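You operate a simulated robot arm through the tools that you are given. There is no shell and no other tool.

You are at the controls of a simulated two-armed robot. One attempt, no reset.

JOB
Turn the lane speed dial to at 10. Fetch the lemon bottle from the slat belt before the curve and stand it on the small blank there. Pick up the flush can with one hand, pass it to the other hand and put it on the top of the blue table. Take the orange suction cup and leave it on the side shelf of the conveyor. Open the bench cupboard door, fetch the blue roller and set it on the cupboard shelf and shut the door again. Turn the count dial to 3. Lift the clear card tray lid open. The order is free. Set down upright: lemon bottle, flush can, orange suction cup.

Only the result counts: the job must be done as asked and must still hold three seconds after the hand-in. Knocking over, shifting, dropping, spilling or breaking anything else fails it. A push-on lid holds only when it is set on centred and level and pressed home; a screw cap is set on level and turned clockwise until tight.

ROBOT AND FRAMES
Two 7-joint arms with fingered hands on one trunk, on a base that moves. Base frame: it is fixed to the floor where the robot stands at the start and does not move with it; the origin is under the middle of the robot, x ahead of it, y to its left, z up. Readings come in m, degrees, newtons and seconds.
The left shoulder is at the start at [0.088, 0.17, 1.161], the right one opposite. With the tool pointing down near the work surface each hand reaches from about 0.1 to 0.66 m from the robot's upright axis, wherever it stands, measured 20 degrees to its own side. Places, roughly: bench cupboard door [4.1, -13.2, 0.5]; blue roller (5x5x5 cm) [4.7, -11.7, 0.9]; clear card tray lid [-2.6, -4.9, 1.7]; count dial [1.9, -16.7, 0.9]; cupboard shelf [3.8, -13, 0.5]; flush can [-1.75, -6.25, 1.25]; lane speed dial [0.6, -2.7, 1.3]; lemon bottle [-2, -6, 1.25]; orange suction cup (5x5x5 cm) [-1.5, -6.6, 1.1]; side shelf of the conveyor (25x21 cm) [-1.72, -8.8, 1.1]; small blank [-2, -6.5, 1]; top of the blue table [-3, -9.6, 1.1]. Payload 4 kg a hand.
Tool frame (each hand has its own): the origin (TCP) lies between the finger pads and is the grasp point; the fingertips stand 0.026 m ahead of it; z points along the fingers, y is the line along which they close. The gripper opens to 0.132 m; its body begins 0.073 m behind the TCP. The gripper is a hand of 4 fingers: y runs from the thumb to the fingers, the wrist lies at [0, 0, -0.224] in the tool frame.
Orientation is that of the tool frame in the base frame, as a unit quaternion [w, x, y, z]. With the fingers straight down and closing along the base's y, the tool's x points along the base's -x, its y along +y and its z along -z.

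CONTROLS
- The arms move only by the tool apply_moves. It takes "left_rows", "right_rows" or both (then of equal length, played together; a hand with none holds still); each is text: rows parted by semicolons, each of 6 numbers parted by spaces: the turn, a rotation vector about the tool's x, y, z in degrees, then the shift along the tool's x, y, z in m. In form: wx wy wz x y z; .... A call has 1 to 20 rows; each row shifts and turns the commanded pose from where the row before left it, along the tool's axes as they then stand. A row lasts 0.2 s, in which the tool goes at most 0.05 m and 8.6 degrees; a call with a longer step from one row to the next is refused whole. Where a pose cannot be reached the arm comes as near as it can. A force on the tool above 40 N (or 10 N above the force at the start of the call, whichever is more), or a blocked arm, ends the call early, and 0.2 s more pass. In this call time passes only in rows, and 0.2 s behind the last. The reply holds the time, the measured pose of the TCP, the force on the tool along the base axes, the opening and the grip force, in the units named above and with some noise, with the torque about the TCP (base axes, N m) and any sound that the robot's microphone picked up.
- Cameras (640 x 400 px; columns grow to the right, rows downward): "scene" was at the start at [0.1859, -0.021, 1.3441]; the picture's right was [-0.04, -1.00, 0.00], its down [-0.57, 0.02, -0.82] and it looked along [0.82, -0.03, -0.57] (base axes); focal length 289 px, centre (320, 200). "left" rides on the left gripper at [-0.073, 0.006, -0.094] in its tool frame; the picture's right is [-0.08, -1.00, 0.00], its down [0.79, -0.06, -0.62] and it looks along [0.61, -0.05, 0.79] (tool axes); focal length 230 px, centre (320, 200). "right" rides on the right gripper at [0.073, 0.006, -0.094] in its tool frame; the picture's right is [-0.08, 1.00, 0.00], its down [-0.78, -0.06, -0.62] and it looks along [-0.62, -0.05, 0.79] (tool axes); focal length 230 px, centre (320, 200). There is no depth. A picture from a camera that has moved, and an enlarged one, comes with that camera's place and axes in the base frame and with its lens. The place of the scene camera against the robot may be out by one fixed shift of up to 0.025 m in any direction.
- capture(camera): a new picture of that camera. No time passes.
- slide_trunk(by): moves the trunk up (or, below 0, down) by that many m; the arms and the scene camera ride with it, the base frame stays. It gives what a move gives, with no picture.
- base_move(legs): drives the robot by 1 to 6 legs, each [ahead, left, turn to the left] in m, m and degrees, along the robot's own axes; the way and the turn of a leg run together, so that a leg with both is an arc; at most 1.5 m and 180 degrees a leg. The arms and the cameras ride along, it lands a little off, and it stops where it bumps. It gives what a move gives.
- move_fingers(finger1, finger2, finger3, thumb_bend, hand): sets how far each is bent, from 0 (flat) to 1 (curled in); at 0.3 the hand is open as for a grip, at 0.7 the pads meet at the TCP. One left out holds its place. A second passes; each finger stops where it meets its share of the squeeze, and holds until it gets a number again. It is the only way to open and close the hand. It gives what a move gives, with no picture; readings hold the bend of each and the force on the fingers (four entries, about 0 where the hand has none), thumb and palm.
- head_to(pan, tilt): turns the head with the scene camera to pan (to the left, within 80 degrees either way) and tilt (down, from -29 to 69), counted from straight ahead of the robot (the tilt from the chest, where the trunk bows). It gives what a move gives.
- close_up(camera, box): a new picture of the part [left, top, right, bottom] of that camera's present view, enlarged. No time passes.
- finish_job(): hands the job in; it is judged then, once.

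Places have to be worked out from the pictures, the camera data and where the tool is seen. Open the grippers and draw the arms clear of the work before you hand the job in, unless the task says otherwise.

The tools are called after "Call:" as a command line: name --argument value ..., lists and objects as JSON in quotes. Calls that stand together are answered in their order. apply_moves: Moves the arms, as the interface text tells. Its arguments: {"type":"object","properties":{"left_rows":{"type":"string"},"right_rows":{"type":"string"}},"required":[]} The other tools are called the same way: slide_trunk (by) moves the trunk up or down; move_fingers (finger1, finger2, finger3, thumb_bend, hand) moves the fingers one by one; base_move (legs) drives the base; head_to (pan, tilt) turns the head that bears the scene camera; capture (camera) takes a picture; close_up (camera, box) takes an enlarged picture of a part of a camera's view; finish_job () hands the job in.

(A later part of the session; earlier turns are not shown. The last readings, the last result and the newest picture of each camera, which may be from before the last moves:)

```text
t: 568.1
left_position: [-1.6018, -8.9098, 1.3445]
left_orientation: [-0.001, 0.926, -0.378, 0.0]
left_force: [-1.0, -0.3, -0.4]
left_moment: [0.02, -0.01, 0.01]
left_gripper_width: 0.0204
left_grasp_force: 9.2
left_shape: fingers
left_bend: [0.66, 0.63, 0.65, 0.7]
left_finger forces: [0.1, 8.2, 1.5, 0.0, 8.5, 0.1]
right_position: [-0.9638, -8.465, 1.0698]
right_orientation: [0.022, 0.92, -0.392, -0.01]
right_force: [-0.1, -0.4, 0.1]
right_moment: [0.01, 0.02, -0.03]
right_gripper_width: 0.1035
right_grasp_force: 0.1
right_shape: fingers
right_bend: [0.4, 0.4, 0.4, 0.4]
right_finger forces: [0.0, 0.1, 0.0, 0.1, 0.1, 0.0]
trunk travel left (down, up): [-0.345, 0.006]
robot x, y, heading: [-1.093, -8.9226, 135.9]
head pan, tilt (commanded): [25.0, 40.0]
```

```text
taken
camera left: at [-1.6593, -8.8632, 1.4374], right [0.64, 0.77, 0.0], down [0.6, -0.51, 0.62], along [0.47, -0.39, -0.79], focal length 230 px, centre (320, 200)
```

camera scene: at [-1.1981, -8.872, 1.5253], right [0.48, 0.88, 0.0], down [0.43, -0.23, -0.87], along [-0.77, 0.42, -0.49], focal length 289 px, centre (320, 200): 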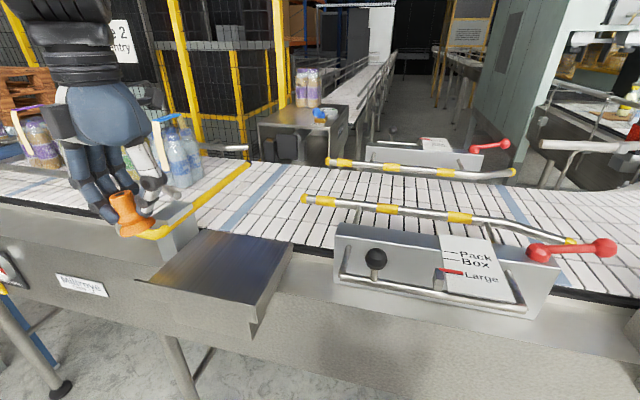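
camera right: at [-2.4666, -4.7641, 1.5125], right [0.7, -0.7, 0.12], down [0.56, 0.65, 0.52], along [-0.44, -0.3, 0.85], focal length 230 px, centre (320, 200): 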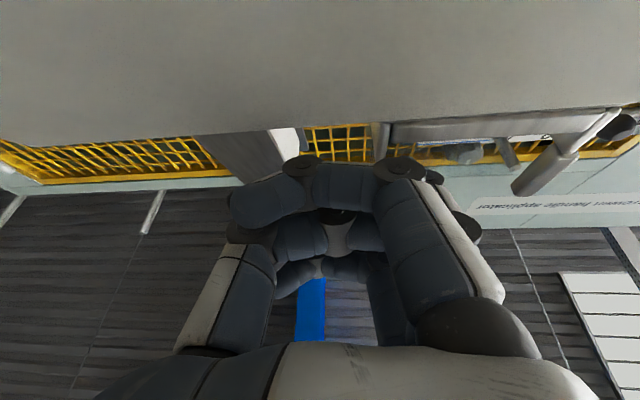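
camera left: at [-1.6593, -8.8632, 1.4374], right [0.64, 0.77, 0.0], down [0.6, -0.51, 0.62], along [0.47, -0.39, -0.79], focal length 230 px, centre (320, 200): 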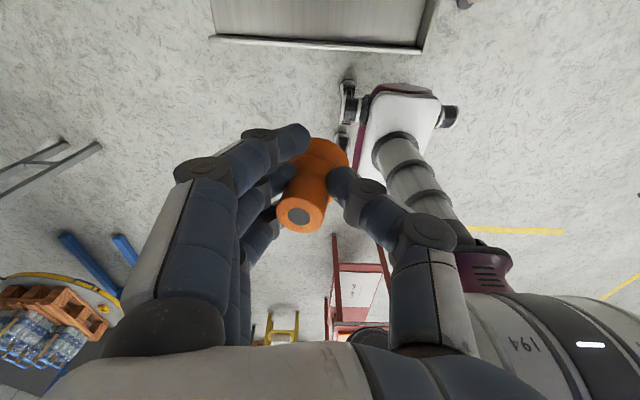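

The left camera puts the shelf's front edge at a≈5.115, centre n≈-7.44. I'll move the cup over the shelf and level it by -10°.

Call:
apply_moves --left_rows "0 0 0 -0.042 0 0; 0 0 0 -0.042 0 0; 0 0 0 -0.042 0 0; 0 0 0 -0.042 0 0; -5 0 0 0 0 0; -5 0 0 0 0 0; 0 0 0 0 0 0.04; 0 0 0 0 0 0.04; 0 0 0 0 0 0.03; 0 0 0 0 0 0"

Call:
capture --camera "left"

Call:
capture --camera "scene"

```text
t: 570.3
left_position: [-1.7357, -8.8039, 1.2365]
left_orientation: [0.082, 0.922, -0.377, -0.035]
left_force: [0.4, -0.6, -0.9]
left_moment: [0.03, 0.02, -0.04]
left_gripper_width: 0.0206
left_grasp_force: 8.5
left_shape: fingers
left_bend: [0.66, 0.63, 0.65, 0.7]
left_finger forces: [0.0, 8.1, 1.7, 0.1, 8.4, 0.0]
right_position: [-0.9637, -8.464, 1.0706]
right_orientation: [0.022, 0.92, -0.392, -0.011]
right_force: [-0.1, 0.4, 0.3]
right_moment: [0.03, 0.03, -0.01]
right_gripper_width: 0.1034
right_grasp_force: 0.1
right_shape: fingers
right_bend: [0.4, 0.4, 0.4, 0.4]
right_finger forces: [0.0, 0.0, 0.0, 0.0, 0.1, 0.0]
trunk travel left (down, up): [-0.345, 0.006]
robot x, y, heading: [-1.094, -8.927, 135.8]
head pan, tilt (commanded): [25.0, 40.0]
```

```text
taken
camera left: at [-1.7811, -8.7442, 1.3293], right [0.63, 0.75, -0.18], down [0.68, -0.43, 0.59], along [0.37, -0.5, -0.78], focal length 230 px, centre (320, 200)
```

left: 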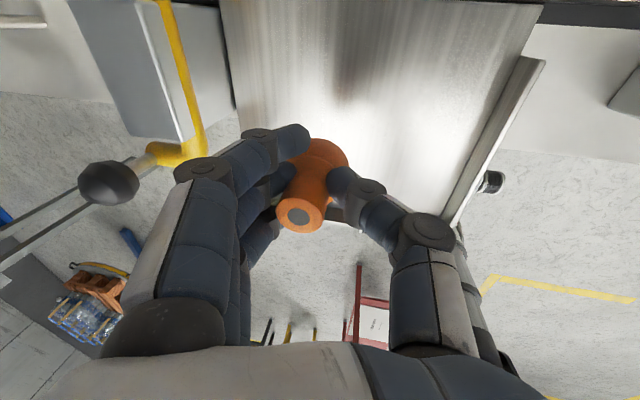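

```text
taken
camera scene: at [-1.1983, -8.8873, 1.5086], right [0.33, 0.94, 0.0], down [0.61, -0.21, -0.77], along [-0.72, 0.25, -0.64], focal length 289 px, centre (320, 200)
```

scene: 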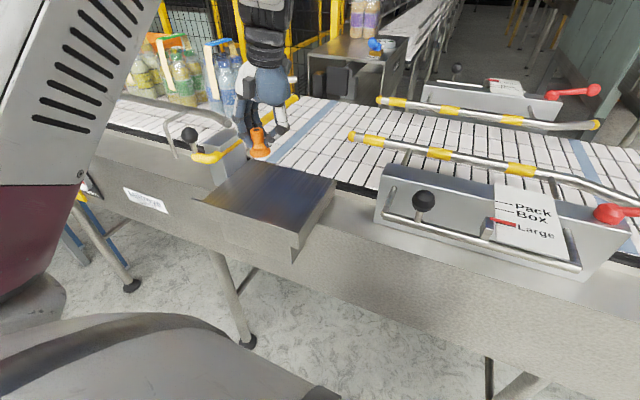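

The cup is over the middle of the shelf. I'll shift 2 cm away from the yellow guard and lower vertically.

Call:
apply_moves --left_rows "0 0 0 0 -0.02 0; 0 0 0 0 -0.0061 0.0345; 0 0 0 0 -0.0043 0.0246; 0 0 0 0 0 0"

Call:
capture --camera "left"

Call:
close_up --camera "scene" --box '[180, 80, 380, 250]'

```text
t: 571.3
left_position: [-1.7236, -8.7908, 1.1753]
left_orientation: [0.082, 0.922, -0.377, -0.034]
left_force: [0.4, -0.1, -0.5]
left_moment: [0.06, 0.0, 0.02]
left_gripper_width: 0.0205
left_grasp_force: 9.1
left_shape: fingers
left_bend: [0.66, 0.63, 0.65, 0.7]
left_finger forces: [0.1, 8.2, 1.9, 0.0, 8.3, 0.2]
right_position: [-0.9648, -8.4653, 1.0702]
right_orientation: [0.022, 0.919, -0.393, -0.01]
right_force: [-0.3, 0.1, 0.7]
right_moment: [0.01, -0.01, 0.0]
right_gripper_width: 0.1033
right_grasp_force: 0.0
right_shape: fingers
right_bend: [0.4, 0.4, 0.4, 0.4]
right_finger forces: [0.1, 0.0, 0.1, 0.0, 0.0, 0.0]
trunk travel left (down, up): [-0.345, 0.006]
robot x, y, heading: [-1.0907, -8.9265, 135.9]
head pan, tilt (commanded): [25.0, 40.0]
```

```text
taken
camera left: at [-1.7679, -8.7315, 1.2677], right [0.63, 0.75, -0.18], down [0.68, -0.43, 0.59], along [0.37, -0.49, -0.78], focal length 230 px, centre (320, 200)
```

left: 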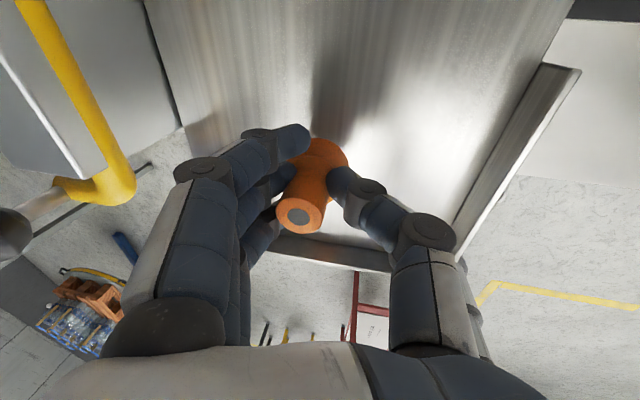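

```text
2.35 times, centred on (280, 165) of scene
camera zoom: at [-1.1987, -8.8874, 1.5085], right [0.33, 0.94, 0.0], down [0.61, -0.21, -0.77], along [-0.72, 0.25, -0.64], focal length 680 px, centre (414, 282)
```

zoom: 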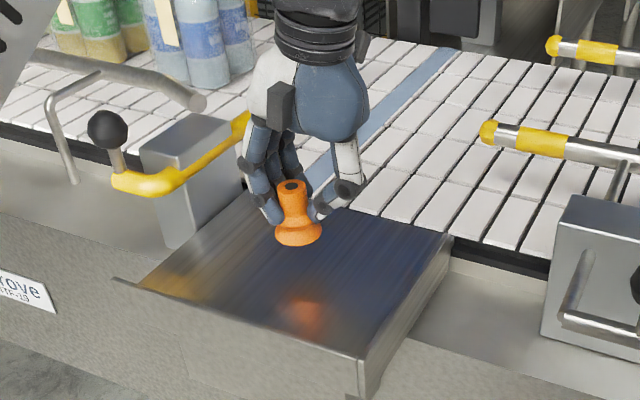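

The cup looks upright over the shelf's middle. Lowering carefully to contact.

Call:
apply_moves --left_rows "0 0 0 0 -0.0035 0.0197; 0 0 0 0 -0.0014 0.0079; 0 0 0 0 0 0"

Call:
apply_moves --left_rows "0 0 0 0 -0.0007 0.0039; 0 0 0 0 0 0"

Call:
close_up --camera "scene" --box '[180, 80, 380, 250]'

```text
t: 572.1
left_position: [-1.7224, -8.7893, 1.1465]
left_orientation: [0.081, 0.922, -0.378, -0.034]
left_force: [0.6, -0.3, -0.1]
left_moment: [0.01, -0.01, -0.02]
left_gripper_width: 0.0203
left_grasp_force: 8.9
left_shape: fingers
left_bend: [0.66, 0.63, 0.65, 0.7]
left_finger forces: [0.0, 8.1, 2.0, 0.0, 8.2, 0.1]
right_position: [-0.9638, -8.4638, 1.0703]
right_orientation: [0.023, 0.919, -0.392, -0.011]
right_force: [0.1, -0.3, 0.0]
right_moment: [0.03, -0.02, 0.01]
right_gripper_width: 0.1034
right_grasp_force: 0.1
right_shape: fingers
right_bend: [0.4, 0.4, 0.4, 0.4]
right_finger forces: [0.0, 0.0, 0.0, 0.1, 0.1, 0.0]
trunk travel left (down, up): [-0.345, 0.006]
robot x, y, heading: [-1.0913, -8.925, 135.6]
head pan, tilt (commanded): [25.0, 40.0]
```

```text
t: 572.7
left_position: [-1.7221, -8.7896, 1.1417]
left_orientation: [0.081, 0.922, -0.377, -0.035]
left_force: [0.5, 0.6, 0.0]
left_moment: [-0.01, 0.03, -0.01]
left_gripper_width: 0.0202
left_grasp_force: 8.9
left_shape: fingers
left_bend: [0.66, 0.63, 0.65, 0.7]
left_finger forces: [0.0, 8.2, 2.1, 0.0, 8.3, 0.0]
right_position: [-0.963, -8.4639, 1.0708]
right_orientation: [0.022, 0.92, -0.391, -0.011]
right_force: [0.1, 0.5, 0.3]
right_moment: [0.01, -0.02, -0.01]
right_gripper_width: 0.1036
right_grasp_force: 0.0
right_shape: fingers
right_bend: [0.4, 0.4, 0.4, 0.4]
right_finger forces: [0.0, 0.0, 0.0, 0.0, 0.1, 0.1]
trunk travel left (down, up): [-0.345, 0.006]
robot x, y, heading: [-1.0962, -8.9282, 135.9]
head pan, tilt (commanded): [25.0, 40.0]
```

```text
2.35 times, centred on (280, 165) of scene
camera zoom: at [-1.1988, -8.8872, 1.5085], right [0.33, 0.94, 0.0], down [0.61, -0.21, -0.77], along [-0.72, 0.25, -0.64], focal length 680 px, centre (414, 282)
```

zoom: 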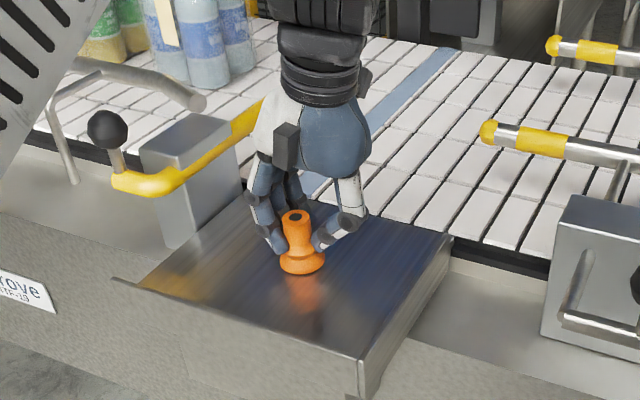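

Still just above the surface (reflection visible). Lowering a few more millimetres at a time.

Call:
apply_moves --left_rows "0 0 0 0 -0.0009 0.0049; 0 0 0 0 0 0"

Call:
apply_moves --left_rows "0 0 0 0 -0.0007 0.0039; 0 0 0 0 0 0"

Call:
apply_moves --left_rows "0 0 0 0 -0.0007 0.0039; 0 0 0 0 0 0"

```text
t: 573.3
left_position: [-1.7228, -8.7896, 1.1389]
left_orientation: [0.082, 0.922, -0.377, -0.036]
left_force: [-0.2, 2.3, 10.0]
left_moment: [-0.11, 0.09, -0.01]
left_gripper_width: 0.0201
left_grasp_force: 10.4
left_shape: fingers
left_bend: [0.66, 0.64, 0.65, 0.71]
left_finger forces: [0.0, 8.9, 2.1, 0.0, 10.8, 0.0]
right_position: [-0.9646, -8.4643, 1.0707]
right_orientation: [0.022, 0.92, -0.392, -0.01]
right_force: [-0.6, -0.4, 0.4]
right_moment: [0.03, -0.02, 0.02]
right_gripper_width: 0.1033
right_grasp_force: 0.0
right_shape: fingers
right_bend: [0.4, 0.4, 0.4, 0.4]
right_finger forces: [0.0, 0.0, 0.0, 0.0, 0.1, 0.0]
trunk travel left (down, up): [-0.345, 0.006]
robot x, y, heading: [-1.0919, -8.9258, 135.8]
head pan, tilt (commanded): [25.0, 40.0]
```

```text
t: 573.9
left_position: [-1.7214, -8.7901, 1.136]
left_orientation: [0.082, 0.922, -0.377, -0.037]
left_force: [0.2, 6.4, 26.7]
left_moment: [-0.28, 0.11, -0.02]
left_gripper_width: 0.0191
left_grasp_force: 16.3
left_shape: fingers
left_bend: [0.66, 0.65, 0.66, 0.73]
left_finger forces: [0.0, 10.3, 7.2, 0.0, 15.1, 0.1]
right_position: [-0.9624, -8.4647, 1.0715]
right_orientation: [0.023, 0.919, -0.393, -0.012]
right_force: [0.1, 0.1, 0.0]
right_moment: [0.02, 0.0, -0.01]
right_gripper_width: 0.1033
right_grasp_force: 0.0
right_shape: fingers
right_bend: [0.4, 0.4, 0.4, 0.4]
right_finger forces: [0.0, 0.1, 0.0, 0.1, 0.0, 0.0]
trunk travel left (down, up): [-0.345, 0.006]
robot x, y, heading: [-1.0923, -8.9241, 135.9]
head pan, tilt (commanded): [25.0, 40.0]
```

```text
t: 574.3
left_position: [-1.723, -8.79, 1.1362]
left_orientation: [0.081, 0.922, -0.377, -0.041]
left_force: [7.6, 1.4, 20.8]
left_moment: [-0.27, -0.12, 0.08]
left_gripper_width: 0.0191
left_grasp_force: 15.8
left_shape: fingers
left_bend: [0.66, 0.65, 0.67, 0.73]
left_finger forces: [0.0, 7.7, 9.4, 0.1, 14.4, 0.1]
right_position: [-0.962, -8.4649, 1.0705]
right_orientation: [0.022, 0.919, -0.393, -0.01]
right_force: [-0.5, -0.2, 0.2]
right_moment: [0.01, 0.02, -0.02]
right_gripper_width: 0.1033
right_grasp_force: 0.0
right_shape: fingers
right_bend: [0.4, 0.4, 0.4, 0.4]
right_finger forces: [0.1, 0.1, 0.0, 0.1, 0.0, 0.0]
trunk travel left (down, up): [-0.345, 0.006]
robot x, y, heading: [-1.0947, -8.9242, 135.8]
head pan, tilt (commanded): [25.0, 40.0]
stopped in row 1 (left hand): the force on the tool passed its limit at 43 N (the readings are from after the stop); the commanded pose is now the measured one
```

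Contact made, pressed a bit hard. Easing up 4 mm before releasing.

Call:
apply_moves --left_rows "0 0 0 0 0.0005 -0.003; 0 0 0 0 0 0"

Call:
close_up --camera "scene" --box '[180, 80, 380, 250]'

```text
t: 574.9
left_position: [-1.7235, -8.7893, 1.1369]
left_orientation: [0.082, 0.921, -0.378, -0.038]
left_force: [4.8, 1.6, 8.9]
left_moment: [-0.04, -0.06, 0.07]
left_gripper_width: 0.0192
left_grasp_force: 12.4
left_shape: fingers
left_bend: [0.66, 0.65, 0.65, 0.73]
left_finger forces: [0.0, 7.9, 4.5, 0.0, 12.0, 0.1]
right_position: [-0.9631, -8.4646, 1.0702]
right_orientation: [0.022, 0.919, -0.392, -0.011]
right_force: [0.9, -0.6, 0.4]
right_moment: [0.01, -0.04, -0.04]
right_gripper_width: 0.1035
right_grasp_force: 0.0
right_shape: fingers
right_bend: [0.4, 0.4, 0.4, 0.4]
right_finger forces: [0.1, 0.1, 0.1, 0.0, 0.1, 0.1]
trunk travel left (down, up): [-0.345, 0.006]
robot x, y, heading: [-1.0945, -8.9278, 135.8]
head pan, tilt (commanded): [25.0, 40.0]
```

```text
2.35 times, centred on (280, 165) of scene
camera zoom: at [-1.1973, -8.8869, 1.5086], right [0.33, 0.94, 0.0], down [0.61, -0.21, -0.77], along [-0.72, 0.25, -0.64], focal length 680 px, centre (414, 282)
```

zoom: 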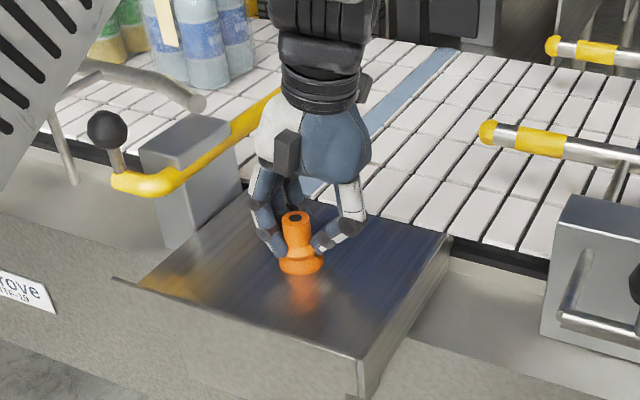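

The cup rests upright on the shelf. Opening the fingers step by step.

Call:
move_fingers --hand "left" --finger1 0.5 --finger2 0.55 --finger3 0.5 --thumb_bend 0.6

Call:
close_up --camera "scene" --box '[180, 80, 380, 250]'

```text
t: 575.9
left_position: [-1.724, -8.7894, 1.1376]
left_orientation: [0.081, 0.922, -0.378, -0.039]
left_force: [0.0, -0.7, 0.2]
left_moment: [0.01, 0.04, 0.0]
left_gripper_width: 0.0538
left_grasp_force: 0.0
left_shape: fingers
left_bend: [0.5, 0.55, 0.5, 0.6]
left_finger forces: [0.1, 0.0, 0.0, 0.1, 0.0, 0.1]
right_position: [-0.9633, -8.4642, 1.071]
right_orientation: [0.022, 0.92, -0.392, -0.01]
right_force: [0.4, -0.2, 0.6]
right_moment: [-0.03, -0.02, 0.02]
right_gripper_width: 0.1031
right_grasp_force: 0.0
right_shape: fingers
right_bend: [0.4, 0.4, 0.4, 0.4]
right_finger forces: [0.1, 0.1, 0.0, 0.0, 0.0, 0.0]
trunk travel left (down, up): [-0.345, 0.006]
robot x, y, heading: [-1.0973, -8.9258, 135.6]
head pan, tilt (commanded): [25.0, 40.0]
```

```text
2.35 times, centred on (280, 165) of scene
camera zoom: at [-1.1987, -8.8871, 1.5085], right [0.33, 0.94, 0.0], down [0.61, -0.21, -0.77], along [-0.72, 0.25, -0.64], focal length 680 px, centre (414, 282)
```

zoom: 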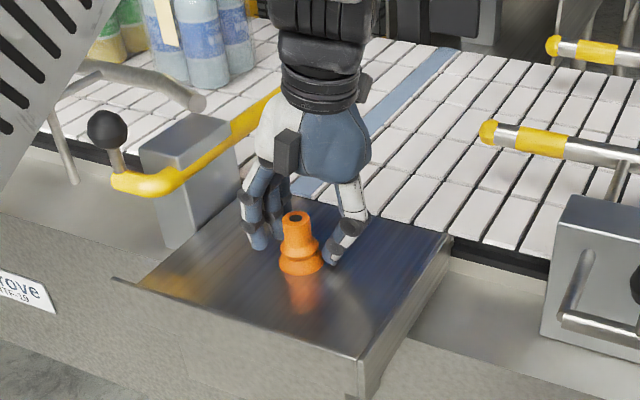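

The cup stands free. Opening further and raising the hand straight up.

Call:
move_fingers --hand "left" --finger1 0.4 --finger2 0.4 --finger3 0.4 --thumb_bend 0.4

Call:
apply_moves --left_rows "0 0 0 0 0.0035 -0.0197; 0 0 0 0 0.0052 -0.0295; 0 0 0 0 0.0061 -0.0345; 0 0 0 0 0.0069 -0.0394; 0 0 0 0 0.0069 -0.0394; 5 0 0 0 0 -0.03; 5 0 0 0 0 0; 0 0 0 0 0 0"

Call:
close_up --camera "scene" --box '[180, 80, 380, 250]'

```text
t: 576.9
left_position: [-1.7233, -8.7895, 1.1407]
left_orientation: [0.081, 0.922, -0.377, -0.042]
left_force: [-10.1, 0.9, 37.5]
left_moment: [1.17, -0.98, 0.29]
left_gripper_width: 0.0922
left_grasp_force: 19.0
left_shape: fingers
left_bend: [0.4, 0.4, 0.4, 0.45]
left_finger forces: [0.1, 0.1, 0.0, 0.0, 38.0, 0.0]
right_position: [-0.9628, -8.4656, 1.0702]
right_orientation: [0.022, 0.919, -0.392, -0.011]
right_force: [0.2, -0.6, -0.1]
right_moment: [-0.01, -0.02, -0.02]
right_gripper_width: 0.1033
right_grasp_force: 0.1
right_shape: fingers
right_bend: [0.4, 0.4, 0.4, 0.4]
right_finger forces: [0.0, 0.0, 0.0, 0.1, 0.0, 0.0]
trunk travel left (down, up): [-0.345, 0.006]
robot x, y, heading: [-1.0953, -8.9253, 135.5]
head pan, tilt (commanded): [25.0, 40.0]
```

```text
t: 578.7
left_position: [-1.7194, -8.7841, 1.3315]
left_orientation: [0.0, 0.925, -0.379, -0.005]
left_force: [0.3, 0.6, -0.5]
left_moment: [-0.02, -0.02, -0.03]
left_gripper_width: 0.1029
left_grasp_force: 0.1
left_shape: fingers
left_bend: [0.4, 0.4, 0.4, 0.4]
left_finger forces: [0.0, 0.0, 0.0, 0.1, 0.0, 0.1]
right_position: [-0.9641, -8.4648, 1.0696]
right_orientation: [0.022, 0.92, -0.392, -0.01]
right_force: [0.0, -0.1, 0.7]
right_moment: [-0.01, 0.0, -0.02]
right_gripper_width: 0.1033
right_grasp_force: 0.0
right_shape: fingers
right_bend: [0.4, 0.4, 0.4, 0.4]
right_finger forces: [0.1, 0.0, 0.0, 0.0, 0.1, 0.1]
trunk travel left (down, up): [-0.345, 0.006]
robot x, y, heading: [-1.0971, -8.924, 135.8]
head pan, tilt (commanded): [25.0, 40.0]
```

```text
2.35 times, centred on (280, 165) of scene
camera zoom: at [-1.1983, -8.8867, 1.5085], right [0.33, 0.94, 0.0], down [0.61, -0.21, -0.77], along [-0.72, 0.25, -0.64], focal length 680 px, centre (414, 282)
```

zoom: 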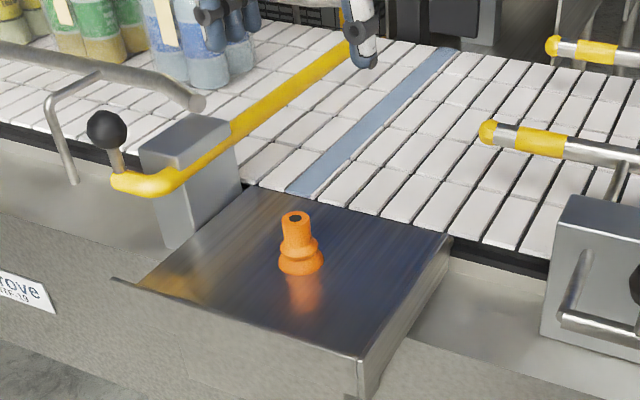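

The orange cup stands upright on the side shelf. Now the remaining jobs lie toward +a (11–13). I'll back off, turn toward +a and look for a route.

Call:
base_move --legs '[[-0.5, 0, 0], [0, 0, 89.5]]'

Call:
base_move --legs '[[-1.3, 0, 0], [-0.7, 0, 0], [0, 0, 90]]'

Call:
head_to --pan -20 --tilt 5

Call:
capture --camera "scene"

Call:
head_to --pan 25 --tilt 5

Call:
capture --camera "scene"

```text
t: 585.5
left_position: [-0.862, -9.9013, 1.3313]
left_orientation: [0.003, 0.917, 0.399, -0.003]
left_force: [0.3, 0.0, -0.4]
left_moment: [0.03, 0.01, -0.03]
left_gripper_width: 0.103
left_grasp_force: 0.0
left_shape: fingers
left_bend: [0.4, 0.4, 0.4, 0.4]
left_finger forces: [0.1, 0.0, 0.0, 0.1, 0.0, 0.0]
right_position: [-1.2034, -9.1552, 1.0719]
right_orientation: [0.022, 0.922, 0.386, 0.009]
right_force: [-1.0, 0.2, 0.4]
right_moment: [-0.01, -0.01, 0.02]
right_gripper_width: 0.1031
right_grasp_force: 0.0
right_shape: fingers
right_bend: [0.4, 0.4, 0.4, 0.4]
right_finger forces: [0.0, 0.0, 0.0, 0.0, 0.1, 0.1]
trunk travel left (down, up): [-0.345, 0.006]
robot x, y, heading: [-0.735, -9.2686, -132.9]
head pan, tilt (commanded): [25.0, 40.0]
```

```text
t: 599.2
left_position: [1.2422, -7.944, 1.3323]
left_orientation: [0.004, 0.361, 0.932, 0.0]
left_force: [0.1, 0.4, -1.3]
left_moment: [0.03, -0.01, -0.04]
left_gripper_width: 0.103
left_grasp_force: 0.0
left_shape: fingers
left_bend: [0.4, 0.4, 0.4, 0.4]
left_finger forces: [0.1, 0.0, 0.0, 0.0, 0.0, 0.1]
right_position: [0.4993, -8.2937, 1.0716]
right_orientation: [0.01, 0.374, 0.927, 0.022]
right_force: [0.1, -0.1, -0.2]
right_moment: [-0.01, 0.0, 0.0]
right_gripper_width: 0.1032
right_grasp_force: 0.0
right_shape: fingers
right_bend: [0.4, 0.4, 0.4, 0.4]
right_finger forces: [0.0, 0.1, 0.0, 0.0, 0.0, 0.0]
trunk travel left (down, up): [-0.345, 0.006]
robot x, y, heading: [0.6106, -7.8255, -41.9]
head pan, tilt (commanded): [25.0, 40.0]
```

```text
t: 600.3
left_position: [1.2411, -7.9437, 1.3313]
left_orientation: [0.004, 0.36, 0.933, -0.001]
left_force: [-0.8, 0.3, -0.4]
left_moment: [-0.02, 0.0, 0.0]
left_gripper_width: 0.1031
left_grasp_force: 0.2
left_shape: fingers
left_bend: [0.4, 0.4, 0.4, 0.4]
left_finger forces: [0.1, 0.0, 0.1, 0.0, 0.0, 0.0]
right_position: [0.4981, -8.2933, 1.0706]
right_orientation: [0.01, 0.374, 0.927, 0.022]
right_force: [0.2, 0.0, 0.0]
right_moment: [0.0, 0.02, -0.01]
right_gripper_width: 0.1035
right_grasp_force: 0.0
right_shape: fingers
right_bend: [0.4, 0.4, 0.4, 0.4]
right_finger forces: [0.1, 0.0, 0.0, 0.0, 0.1, 0.0]
trunk travel left (down, up): [-0.345, 0.006]
robot x, y, heading: [0.6094, -7.8271, -41.9]
head pan, tilt (commanded): [-20.0, 5.0]
```

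```text
taken
camera scene: at [0.6866, -7.9524, 1.5642], right [-0.88, -0.47, 0.0], down [-0.04, 0.08, -1.0], along [0.47, -0.88, -0.09], focal length 289 px, centre (320, 200)
```

scene: 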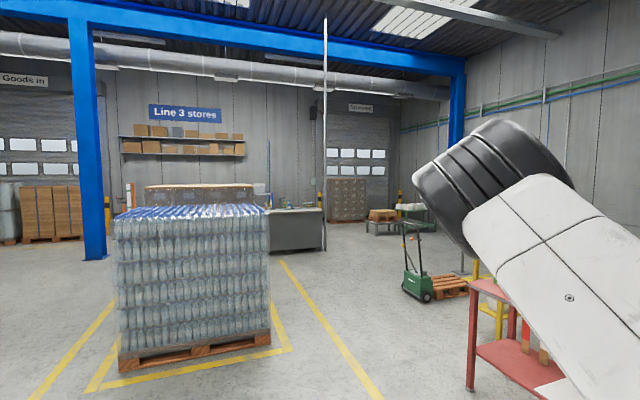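

```text
t: 601.5
left_position: [1.2407, -7.944, 1.3316]
left_orientation: [0.005, 0.361, 0.933, 0.0]
left_force: [0.2, 0.2, -0.3]
left_moment: [-0.02, -0.02, 0.0]
left_gripper_width: 0.1031
left_grasp_force: 0.1
left_shape: fingers
left_bend: [0.4, 0.4, 0.4, 0.4]
left_finger forces: [0.0, 0.1, 0.0, 0.0, 0.1, 0.1]
right_position: [0.4988, -8.2928, 1.0708]
right_orientation: [0.01, 0.374, 0.927, 0.023]
right_force: [0.1, -0.5, -0.2]
right_moment: [-0.01, -0.03, -0.02]
right_gripper_width: 0.1031
right_grasp_force: 0.1
right_shape: fingers
right_bend: [0.4, 0.4, 0.4, 0.4]
right_finger forces: [0.0, 0.0, 0.0, 0.0, 0.0, 0.0]
trunk travel left (down, up): [-0.345, 0.006]
robot x, y, heading: [0.6087, -7.827, -42.1]
head pan, tilt (commanded): [25.0, 5.0]
```

```text
taken
camera scene: at [0.7312, -7.8983, 1.5643], right [-0.29, -0.96, 0.0], down [-0.08, 0.03, -1.0], along [0.95, -0.29, -0.09], focal length 289 px, centre (320, 200)
```

scene: 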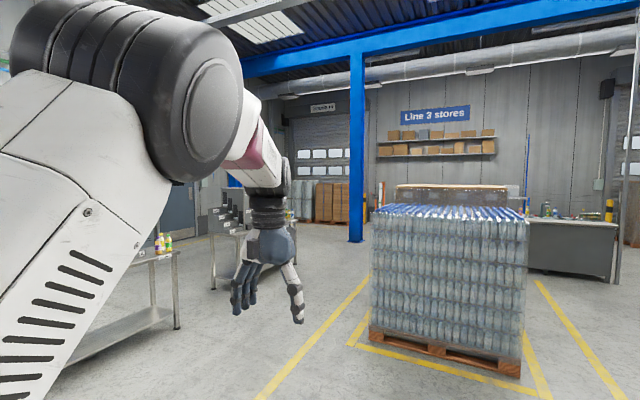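

The grey bench behind the bottle pallet is the cupboard; its door seems to face +a (far side). I'll drive between the bottle pallet and the red table toward it.

Call:
base_move --legs '[[1.15, -0.9, -3], [1.4, 0, 0], [1.4, 0, 0]]'

Call:
head_to --pan 0 --tilt 15

Call:
capture --camera "scene"

Call:
head_to --pan 45 --tilt 15

Call:
capture --camera "scene"

```text
t: 622.6
left_position: [3.2646, -11.488, 1.3317]
left_orientation: [0.005, 0.419, 0.908, 0.001]
left_force: [0.1, 0.0, 0.9]
left_moment: [0.03, -0.02, 0.05]
left_gripper_width: 0.1032
left_grasp_force: 0.1
left_shape: fingers
left_bend: [0.4, 0.4, 0.4, 0.4]
left_finger forces: [0.1, 0.0, 0.0, 0.0, 0.1, 0.1]
right_position: [2.4849, -11.7411, 1.0707]
right_orientation: [0.011, 0.432, 0.901, 0.022]
right_force: [-0.5, -0.5, 0.8]
right_moment: [-0.01, -0.01, -0.01]
right_gripper_width: 0.1033
right_grasp_force: 0.1
right_shape: fingers
right_bend: [0.4, 0.4, 0.4, 0.4]
right_finger forces: [0.0, 0.0, 0.1, 0.0, 0.1, 0.0]
trunk travel left (down, up): [-0.345, 0.006]
robot x, y, heading: [2.6498, -11.2906, -49.4]
head pan, tilt (commanded): [25.0, 5.0]
```

```text
t: 623.5
left_position: [3.2642, -11.4876, 1.3318]
left_orientation: [0.005, 0.42, 0.908, 0.0]
left_force: [0.4, -0.8, 0.4]
left_moment: [-0.01, -0.02, 0.01]
left_gripper_width: 0.1032
left_grasp_force: 0.0
left_shape: fingers
left_bend: [0.4, 0.4, 0.4, 0.4]
left_finger forces: [0.0, 0.0, 0.0, 0.0, 0.1, 0.0]
right_position: [2.4831, -11.7414, 1.0696]
right_orientation: [0.011, 0.432, 0.902, 0.022]
right_force: [-0.7, -1.1, -0.1]
right_moment: [0.01, -0.01, -0.01]
right_gripper_width: 0.1031
right_grasp_force: 0.1
right_shape: fingers
right_bend: [0.4, 0.4, 0.4, 0.4]
right_finger forces: [0.0, 0.0, 0.0, 0.1, 0.0, 0.0]
trunk travel left (down, up): [-0.345, 0.006]
robot x, y, heading: [2.6516, -11.2952, -49.2]
head pan, tilt (commanded): [0.0, 15.0]
```

```text
taken
camera scene: at [2.7436, -11.4114, 1.5481], right [-0.76, -0.65, 0.0], down [-0.17, 0.2, -0.97], along [0.63, -0.73, -0.26], focal length 289 px, centre (320, 200)
```

scene: 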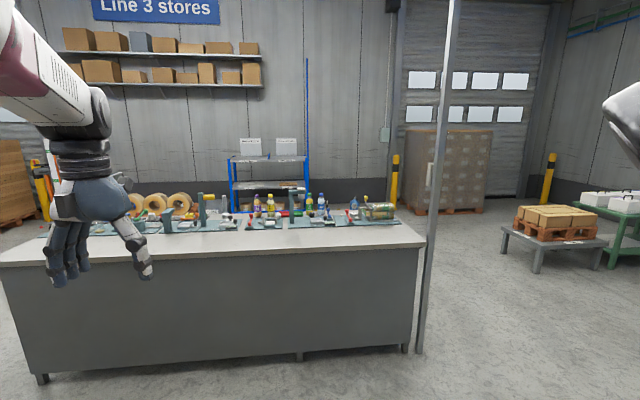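

```text
t: 624.6
left_position: [3.2659, -11.4882, 1.3324]
left_orientation: [0.005, 0.418, 0.908, 0.0]
left_force: [-0.2, 0.2, -0.4]
left_moment: [0.02, 0.02, 0.06]
left_gripper_width: 0.1031
left_grasp_force: 0.1
left_shape: fingers
left_bend: [0.4, 0.4, 0.4, 0.4]
left_finger forces: [0.0, 0.0, 0.0, 0.0, 0.0, 0.0]
right_position: [2.4838, -11.7405, 1.0712]
right_orientation: [0.012, 0.432, 0.901, 0.022]
right_force: [0.1, -0.4, 0.4]
right_moment: [0.03, -0.01, 0.0]
right_gripper_width: 0.1032
right_grasp_force: 0.0
right_shape: fingers
right_bend: [0.4, 0.4, 0.4, 0.4]
right_finger forces: [0.0, 0.0, 0.1, 0.0, 0.1, 0.1]
trunk travel left (down, up): [-0.345, 0.006]
robot x, y, heading: [2.6519, -11.2914, -49.5]
head pan, tilt (commanded): [45.0, 15.0]
```

```text
taken
camera scene: at [2.7758, -11.3478, 1.5481], right [-0.08, -1.0, 0.0], down [-0.26, 0.02, -0.97], along [0.96, -0.07, -0.26], focal length 289 px, centre (320, 200)
```

scene: 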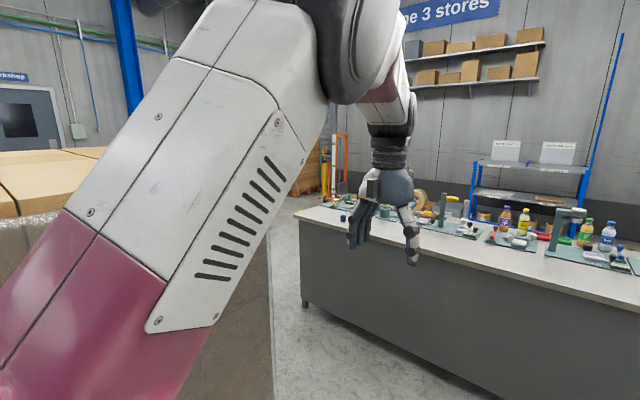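

The blue roller is on the near-left end of the bench (about a≈11.61, n≈-4.9), reachable from this side, between the bench and a tall boxed pallet. Let me check that gap.

Call:
close_up --camera "scene" --box '[290, 180, 410, 255]'

Call:
base_move --legs '[[0.7, 0.15, 4.5]]'

Call:
head_to --pan 35 --tilt 30

Call:
capture --camera "scene"

```text
5.33 times, centred on (350, 218) of scene
camera zoom: at [2.7758, -11.3478, 1.5481], right [-0.08, -1.0, 0.0], down [-0.26, 0.02, -0.97], along [0.96, -0.07, -0.26], focal length 1542 px, centre (160, 107)
```

zoom: 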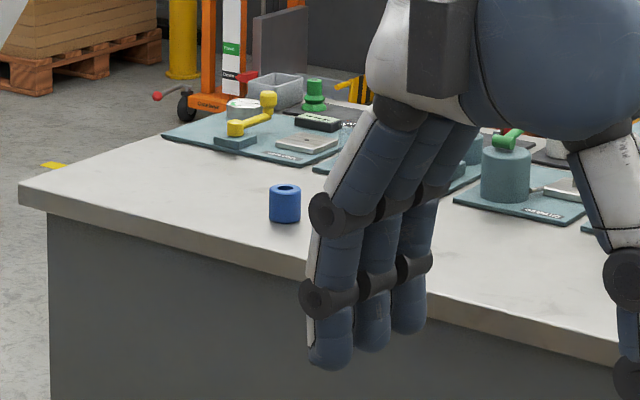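

```text
t: 628.5
left_position: [3.8621, -11.8524, 1.3305]
left_orientation: [0.005, 0.384, 0.923, 0.0]
left_force: [0.6, -0.5, -0.3]
left_moment: [-0.02, 0.0, 0.03]
left_gripper_width: 0.1032
left_grasp_force: 0.1
left_shape: fingers
left_bend: [0.4, 0.4, 0.4, 0.4]
left_finger forces: [0.0, 0.0, 0.0, 0.0, 0.0, 0.0]
right_position: [3.1019, -12.1642, 1.0707]
right_orientation: [0.01, 0.397, 0.918, 0.022]
right_force: [-0.6, 0.3, 0.0]
right_moment: [0.01, 0.0, 0.01]
right_gripper_width: 0.1033
right_grasp_force: 0.1
right_shape: fingers
right_bend: [0.4, 0.4, 0.4, 0.4]
right_finger forces: [0.0, 0.1, 0.1, 0.1, 0.1, 0.0]
trunk travel left (down, up): [-0.345, 0.006]
robot x, y, heading: [3.2335, -11.7026, -45.0]
head pan, tilt (commanded): [45.0, 15.0]
```

```text
t: 629.3
left_position: [3.8605, -11.8519, 1.331]
left_orientation: [0.005, 0.384, 0.923, 0.0]
left_force: [0.3, -0.4, 0.8]
left_moment: [0.02, 0.02, -0.03]
left_gripper_width: 0.1029
left_grasp_force: 0.1
left_shape: fingers
left_bend: [0.4, 0.4, 0.4, 0.4]
left_finger forces: [0.1, 0.1, 0.0, 0.0, 0.0, 0.1]
right_position: [3.1015, -12.1643, 1.0695]
right_orientation: [0.012, 0.397, 0.917, 0.022]
right_force: [-0.4, 0.4, -0.3]
right_moment: [0.04, 0.03, 0.01]
right_gripper_width: 0.1033
right_grasp_force: 0.0
right_shape: fingers
right_bend: [0.4, 0.4, 0.4, 0.4]
right_finger forces: [0.1, 0.0, 0.1, 0.1, 0.0, 0.0]
trunk travel left (down, up): [-0.345, 0.006]
robot x, y, heading: [3.2388, -11.7055, -45.0]
head pan, tilt (commanded): [35.0, 30.0]
```

```text
taken
camera scene: at [3.3573, -11.7658, 1.5239], right [-0.17, -0.99, 0.0], down [-0.49, 0.09, -0.87], along [0.85, -0.15, -0.5], focal length 289 px, centre (320, 200)
```

scene: 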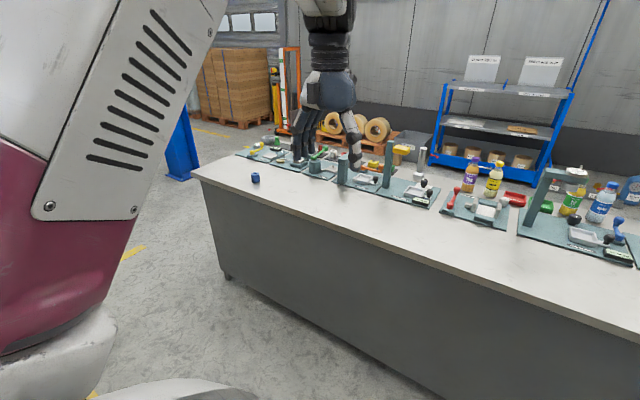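

The roller triangulates to about (a 11.62, n -4.90, z 0.868) on the bench's near edge. I'll check the space to my left with the left hand's camera before strafing.

Call:
capture --camera "left"

Call:
head_to --pan 70 --tilt 45

Call:
capture --camera "scene"

```text
taken
camera left: at [3.9151, -11.8994, 1.4253], right [-0.65, -0.76, 0.0], down [-0.6, 0.52, 0.61], along [-0.46, 0.4, -0.79], focal length 230 px, centre (320, 200)
```

left: 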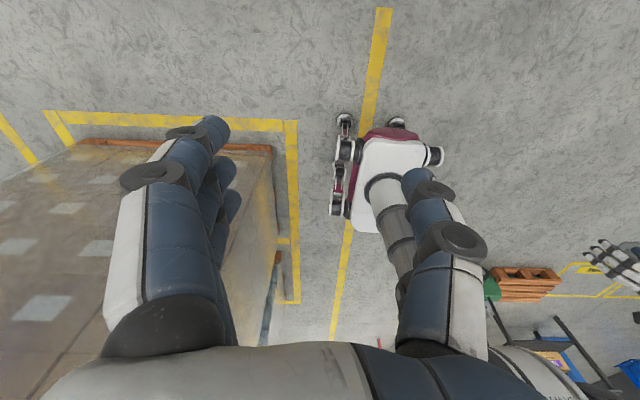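

```text
t: 630.3
left_position: [3.8612, -11.8514, 1.3324]
left_orientation: [0.005, 0.384, 0.923, -0.001]
left_force: [-0.2, 0.6, -0.7]
left_moment: [0.04, -0.01, -0.01]
left_gripper_width: 0.1034
left_grasp_force: 0.0
left_shape: fingers
left_bend: [0.4, 0.4, 0.4, 0.4]
left_finger forces: [0.0, 0.1, 0.0, 0.1, 0.0, 0.0]
right_position: [3.1015, -12.1643, 1.0698]
right_orientation: [0.011, 0.397, 0.917, 0.022]
right_force: [0.5, -0.1, -0.1]
right_moment: [-0.02, 0.02, -0.01]
right_gripper_width: 0.1034
right_grasp_force: 0.2
right_shape: fingers
right_bend: [0.4, 0.4, 0.4, 0.4]
right_finger forces: [0.1, 0.0, 0.0, 0.0, 0.0, 0.0]
trunk travel left (down, up): [-0.345, 0.006]
robot x, y, heading: [3.2406, -11.7063, -44.9]
head pan, tilt (commanded): [70.0, 45.0]
```

```text
taken
camera scene: at [3.3421, -11.716, 1.5013], right [0.42, -0.91, 0.0], down [-0.64, -0.3, -0.71], along [0.64, 0.3, -0.71], focal length 289 px, centre (320, 200)
```

scene: 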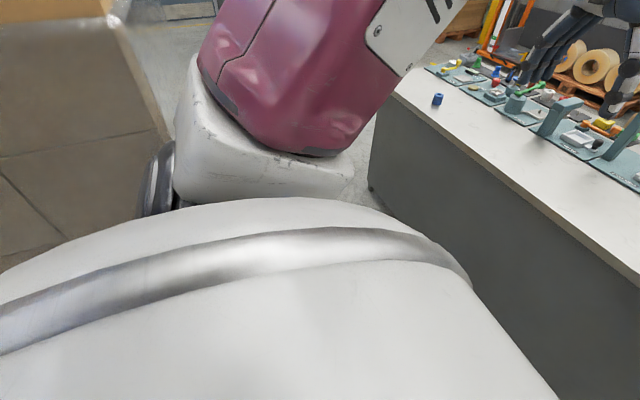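

The boxed pallet ends at about a≈10.55, n≈-5.4, so there's room beyond it. Driving ahead 0.48 m and then left 0.8 m to stand in front of the roller.

Call:
base_move --legs '[[0.48, 0, 0], [0, 0.8, 0]]'

Call:
head_to --pan 15 --tilt 45

Call:
capture --camera "scene"

Call:
capture --camera "left"

```text
t: 640.0
left_position: [4.7504, -11.6263, 1.3318]
left_orientation: [0.005, 0.382, 0.924, 0.0]
left_force: [-0.1, -0.1, -0.8]
left_moment: [0.0, -0.01, -0.01]
left_gripper_width: 0.1033
left_grasp_force: 0.1
left_shape: fingers
left_bend: [0.4, 0.4, 0.4, 0.4]
left_finger forces: [0.1, 0.1, 0.1, 0.1, 0.1, 0.1]
right_position: [3.9929, -11.9421, 1.0696]
right_orientation: [0.009, 0.395, 0.918, 0.022]
right_force: [1.0, -0.3, 0.2]
right_moment: [0.04, 0.01, -0.01]
right_gripper_width: 0.1032
right_grasp_force: 0.1
right_shape: fingers
right_bend: [0.4, 0.4, 0.4, 0.4]
right_finger forces: [0.0, 0.0, 0.0, 0.1, 0.0, 0.0]
trunk travel left (down, up): [-0.345, 0.006]
robot x, y, heading: [4.1248, -11.4828, -44.7]
head pan, tilt (commanded): [70.0, 45.0]
```

```text
t: 641.3
left_position: [4.7502, -11.6262, 1.3329]
left_orientation: [0.005, 0.382, 0.924, 0.0]
left_force: [0.3, -0.6, -0.1]
left_moment: [-0.02, -0.01, 0.01]
left_gripper_width: 0.1029
left_grasp_force: 0.0
left_shape: fingers
left_bend: [0.4, 0.4, 0.4, 0.4]
left_finger forces: [0.0, 0.0, 0.0, 0.0, 0.0, 0.1]
right_position: [3.9926, -11.9435, 1.0713]
right_orientation: [0.011, 0.395, 0.918, 0.022]
right_force: [0.0, -0.2, 0.5]
right_moment: [0.01, 0.01, -0.02]
right_gripper_width: 0.1032
right_grasp_force: 0.1
right_shape: fingers
right_bend: [0.4, 0.4, 0.4, 0.4]
right_finger forces: [0.0, 0.1, 0.0, 0.0, 0.0, 0.1]
trunk travel left (down, up): [-0.345, 0.006]
robot x, y, heading: [4.124, -11.4833, -44.8]
head pan, tilt (commanded): [15.0, 45.0]
```

```text
taken
camera scene: at [4.2276, -11.5681, 1.5013], right [-0.49, -0.87, 0.0], down [-0.61, 0.35, -0.71], along [0.61, -0.35, -0.71], focal length 289 px, centre (320, 200)
```

scene: 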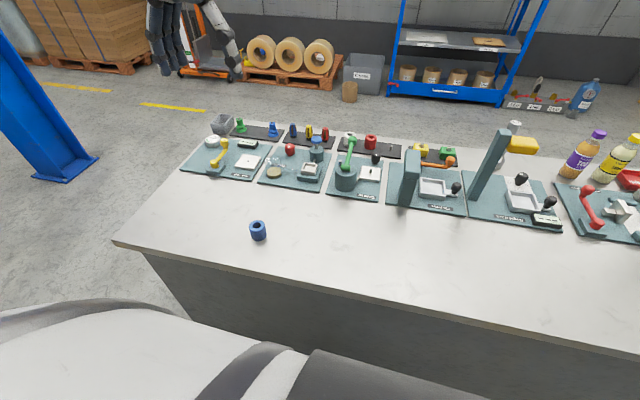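

```text
taken
camera left: at [4.8044, -11.6741, 1.4252], right [-0.65, -0.76, 0.0], down [-0.6, 0.51, 0.61], along [-0.46, 0.4, -0.79], focal length 230 px, centre (320, 200)
```

left: 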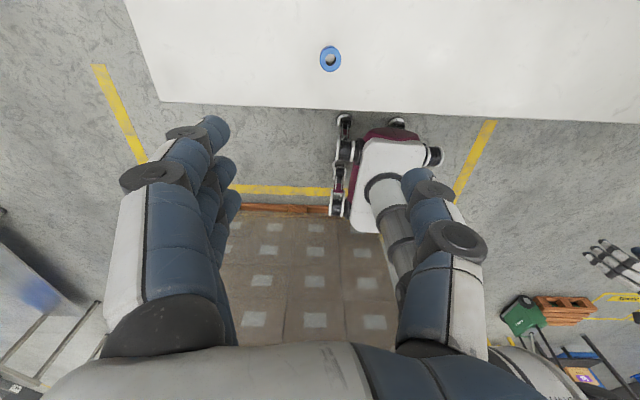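

The roller is nearly below my left hand. I'll lower the trunk by 0.25 m to bring the arm into comfortable reach.

Call:
slide_trunk --by -0.25

Call:
move_fingers --hand "left" --finger1 0.35 --finger2 0.35 --finger3 0.35 --thumb_bend 0.35

Call:
capture --camera "left"

Call:
capture --camera "scene"

```text
t: 643.9
left_position: [4.7635, -11.6215, 1.0628]
left_orientation: [-0.021, 0.366, 0.93, -0.02]
left_force: [-0.3, -1.2, -0.1]
left_moment: [-0.01, -0.02, -0.01]
left_gripper_width: 0.1036
left_grasp_force: 0.1
left_shape: fingers
left_bend: [0.4, 0.4, 0.4, 0.4]
left_finger forces: [0.1, 0.1, 0.0, 0.0, 0.0, 0.0]
right_position: [3.9825, -11.9327, 0.7676]
right_orientation: [-0.155, 0.394, 0.902, 0.088]
right_force: [0.4, 0.5, 0.2]
right_moment: [-0.01, -0.02, 0.01]
right_gripper_width: 0.1033
right_grasp_force: 0.2
right_shape: fingers
right_bend: [0.4, 0.4, 0.4, 0.4]
right_finger forces: [0.1, 0.0, 0.0, 0.0, 0.0, 0.1]
trunk travel left (down, up): [-0.095, 0.256]
robot x, y, heading: [4.1254, -11.4836, -44.8]
head pan, tilt (commanded): [15.0, 45.0]
```

```text
t: 644.9
left_position: [4.7643, -11.6224, 1.0577]
left_orientation: [-0.027, 0.365, 0.93, -0.017]
left_force: [-0.2, -0.2, -1.1]
left_moment: [-0.03, 0.01, 0.02]
left_gripper_width: 0.1195
left_grasp_force: 0.0
left_shape: fingers
left_bend: [0.35, 0.35, 0.35, 0.35]
left_finger forces: [0.0, 0.0, 0.1, 0.0, 0.0, 0.0]
right_position: [3.9819, -11.9347, 0.7683]
right_orientation: [-0.157, 0.393, 0.902, 0.088]
right_force: [0.0, -0.7, 0.3]
right_moment: [0.04, 0.0, -0.02]
right_gripper_width: 0.1033
right_grasp_force: 0.0
right_shape: fingers
right_bend: [0.4, 0.4, 0.4, 0.4]
right_finger forces: [0.0, 0.0, 0.1, 0.0, 0.0, 0.1]
trunk travel left (down, up): [-0.095, 0.256]
robot x, y, heading: [4.1285, -11.4821, -44.4]
head pan, tilt (commanded): [15.0, 45.0]
```

```text
taken
camera left: at [4.8265, -11.6663, 1.147], right [-0.62, -0.78, 0.05], down [-0.58, 0.5, 0.65], along [-0.53, 0.37, -0.76], focal length 230 px, centre (320, 200)
```

left: 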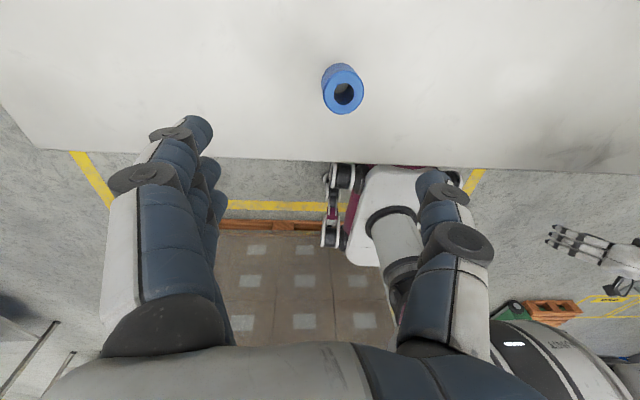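

```text
taken
camera scene: at [4.3127, -11.6696, 1.2353], right [-0.62, -0.79, 0.0], down [-0.59, 0.47, -0.66], along [0.52, -0.41, -0.75], focal length 289 px, centre (320, 200)
```

scene: 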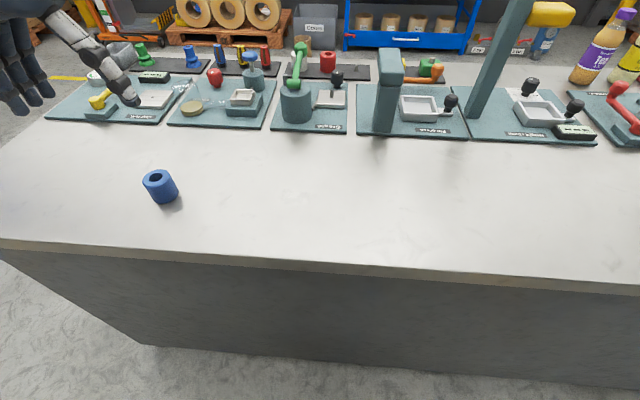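

The roller is at (11.598, -4.881). I'll straighten the left tool, shift 3 cm right, and descend over the roller to z≈0.90 first.

Call:
apply_moves --left_rows "-1.5 -1 0.9 -0.006 -0.016 0; -1.5 -1.1 0.9 -0.005 -0.015 0; 0 0 0 0 0 0.04; 0 0 0 0 0 0.04; 0 0 0 0 0 0.04; 0 0 0 0 0 0"

Call:
capture --camera "left"

Call:
capture --camera "scene"

```text
t: 646.3
left_position: [4.7692, -11.6636, 0.9367]
left_orientation: [0.012, 0.396, 0.918, 0.026]
left_force: [-0.4, 0.0, -0.2]
left_moment: [-0.06, -0.01, -0.01]
left_gripper_width: 0.1196
left_grasp_force: 0.1
left_shape: fingers
left_bend: [0.35, 0.35, 0.35, 0.35]
left_finger forces: [0.1, 0.0, 0.0, 0.0, 0.0, 0.0]
left hand out of reach, approached as far as the arm can: row 1, 2
right_position: [3.9821, -11.934, 0.7675]
right_orientation: [-0.157, 0.393, 0.902, 0.088]
right_force: [-0.4, 0.0, -0.3]
right_moment: [0.01, -0.03, 0.01]
right_gripper_width: 0.1033
right_grasp_force: 0.1
right_shape: fingers
right_bend: [0.4, 0.4, 0.4, 0.4]
right_finger forces: [0.1, 0.1, 0.0, 0.0, 0.0, 0.0]
trunk travel left (down, up): [-0.095, 0.256]
robot x, y, heading: [4.1245, -11.4858, -44.5]
head pan, tilt (commanded): [15.0, 45.0]
```

```text
taken
camera left: at [4.8186, -11.7167, 1.0309], right [-0.67, -0.74, -0.06], down [-0.61, 0.51, 0.61], along [-0.42, 0.45, -0.79], focal length 230 px, centre (320, 200)
```

left: 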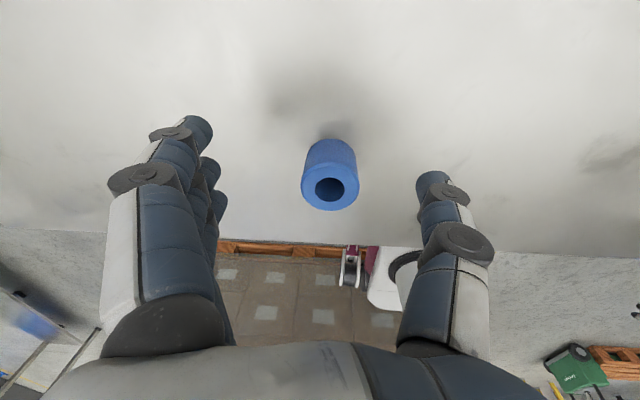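

```text
taken
camera scene: at [4.3216, -11.6613, 1.2407], right [-0.5, -0.87, 0.0], down [-0.61, 0.35, -0.71], along [0.61, -0.35, -0.71], focal length 289 px, centre (320, 200)
```

scene: 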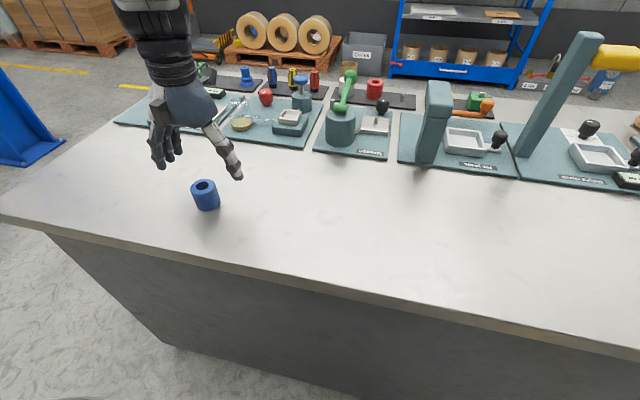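

The roller is 24 mm toward me and 6 mm right of the tool axis. Correcting and lowering to grasp.

Call:
apply_moves --left_rows "0 0 0 0.0235 -0.006 0; 0 0 0 0 0 0.025; 0 0 0 0 0 0.025; 0 0 0 0 0 0"

Call:
capture --camera "left"

```text
t: 647.3
left_position: [4.7517, -11.6461, 0.8877]
left_orientation: [0.012, 0.396, 0.918, 0.026]
left_force: [0.8, -0.1, 0.0]
left_moment: [0.0, 0.01, -0.02]
left_gripper_width: 0.1199
left_grasp_force: 0.2
left_shape: fingers
left_bend: [0.35, 0.35, 0.35, 0.35]
left_finger forces: [0.0, 0.1, 0.1, 0.0, 0.1, 0.0]
right_position: [3.9832, -11.9344, 0.767]
right_orientation: [-0.157, 0.393, 0.902, 0.088]
right_force: [0.0, -0.6, -0.6]
right_moment: [0.03, 0.02, -0.02]
right_gripper_width: 0.1033
right_grasp_force: 0.1
right_shape: fingers
right_bend: [0.4, 0.4, 0.4, 0.4]
right_finger forces: [0.0, 0.0, 0.0, 0.1, 0.0, 0.0]
trunk travel left (down, up): [-0.095, 0.256]
robot x, y, heading: [4.1234, -11.4791, -44.6]
head pan, tilt (commanded): [15.0, 45.0]
```

```text
taken
camera left: at [4.8014, -11.6988, 0.9808], right [-0.67, -0.74, -0.06], down [-0.61, 0.51, 0.61], along [-0.42, 0.44, -0.79], focal length 230 px, centre (320, 200)
```

left: 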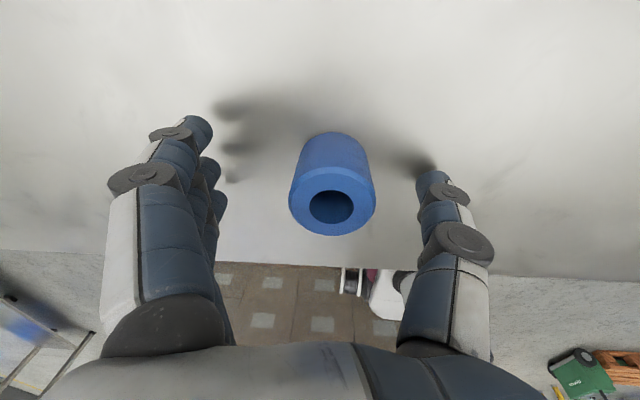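

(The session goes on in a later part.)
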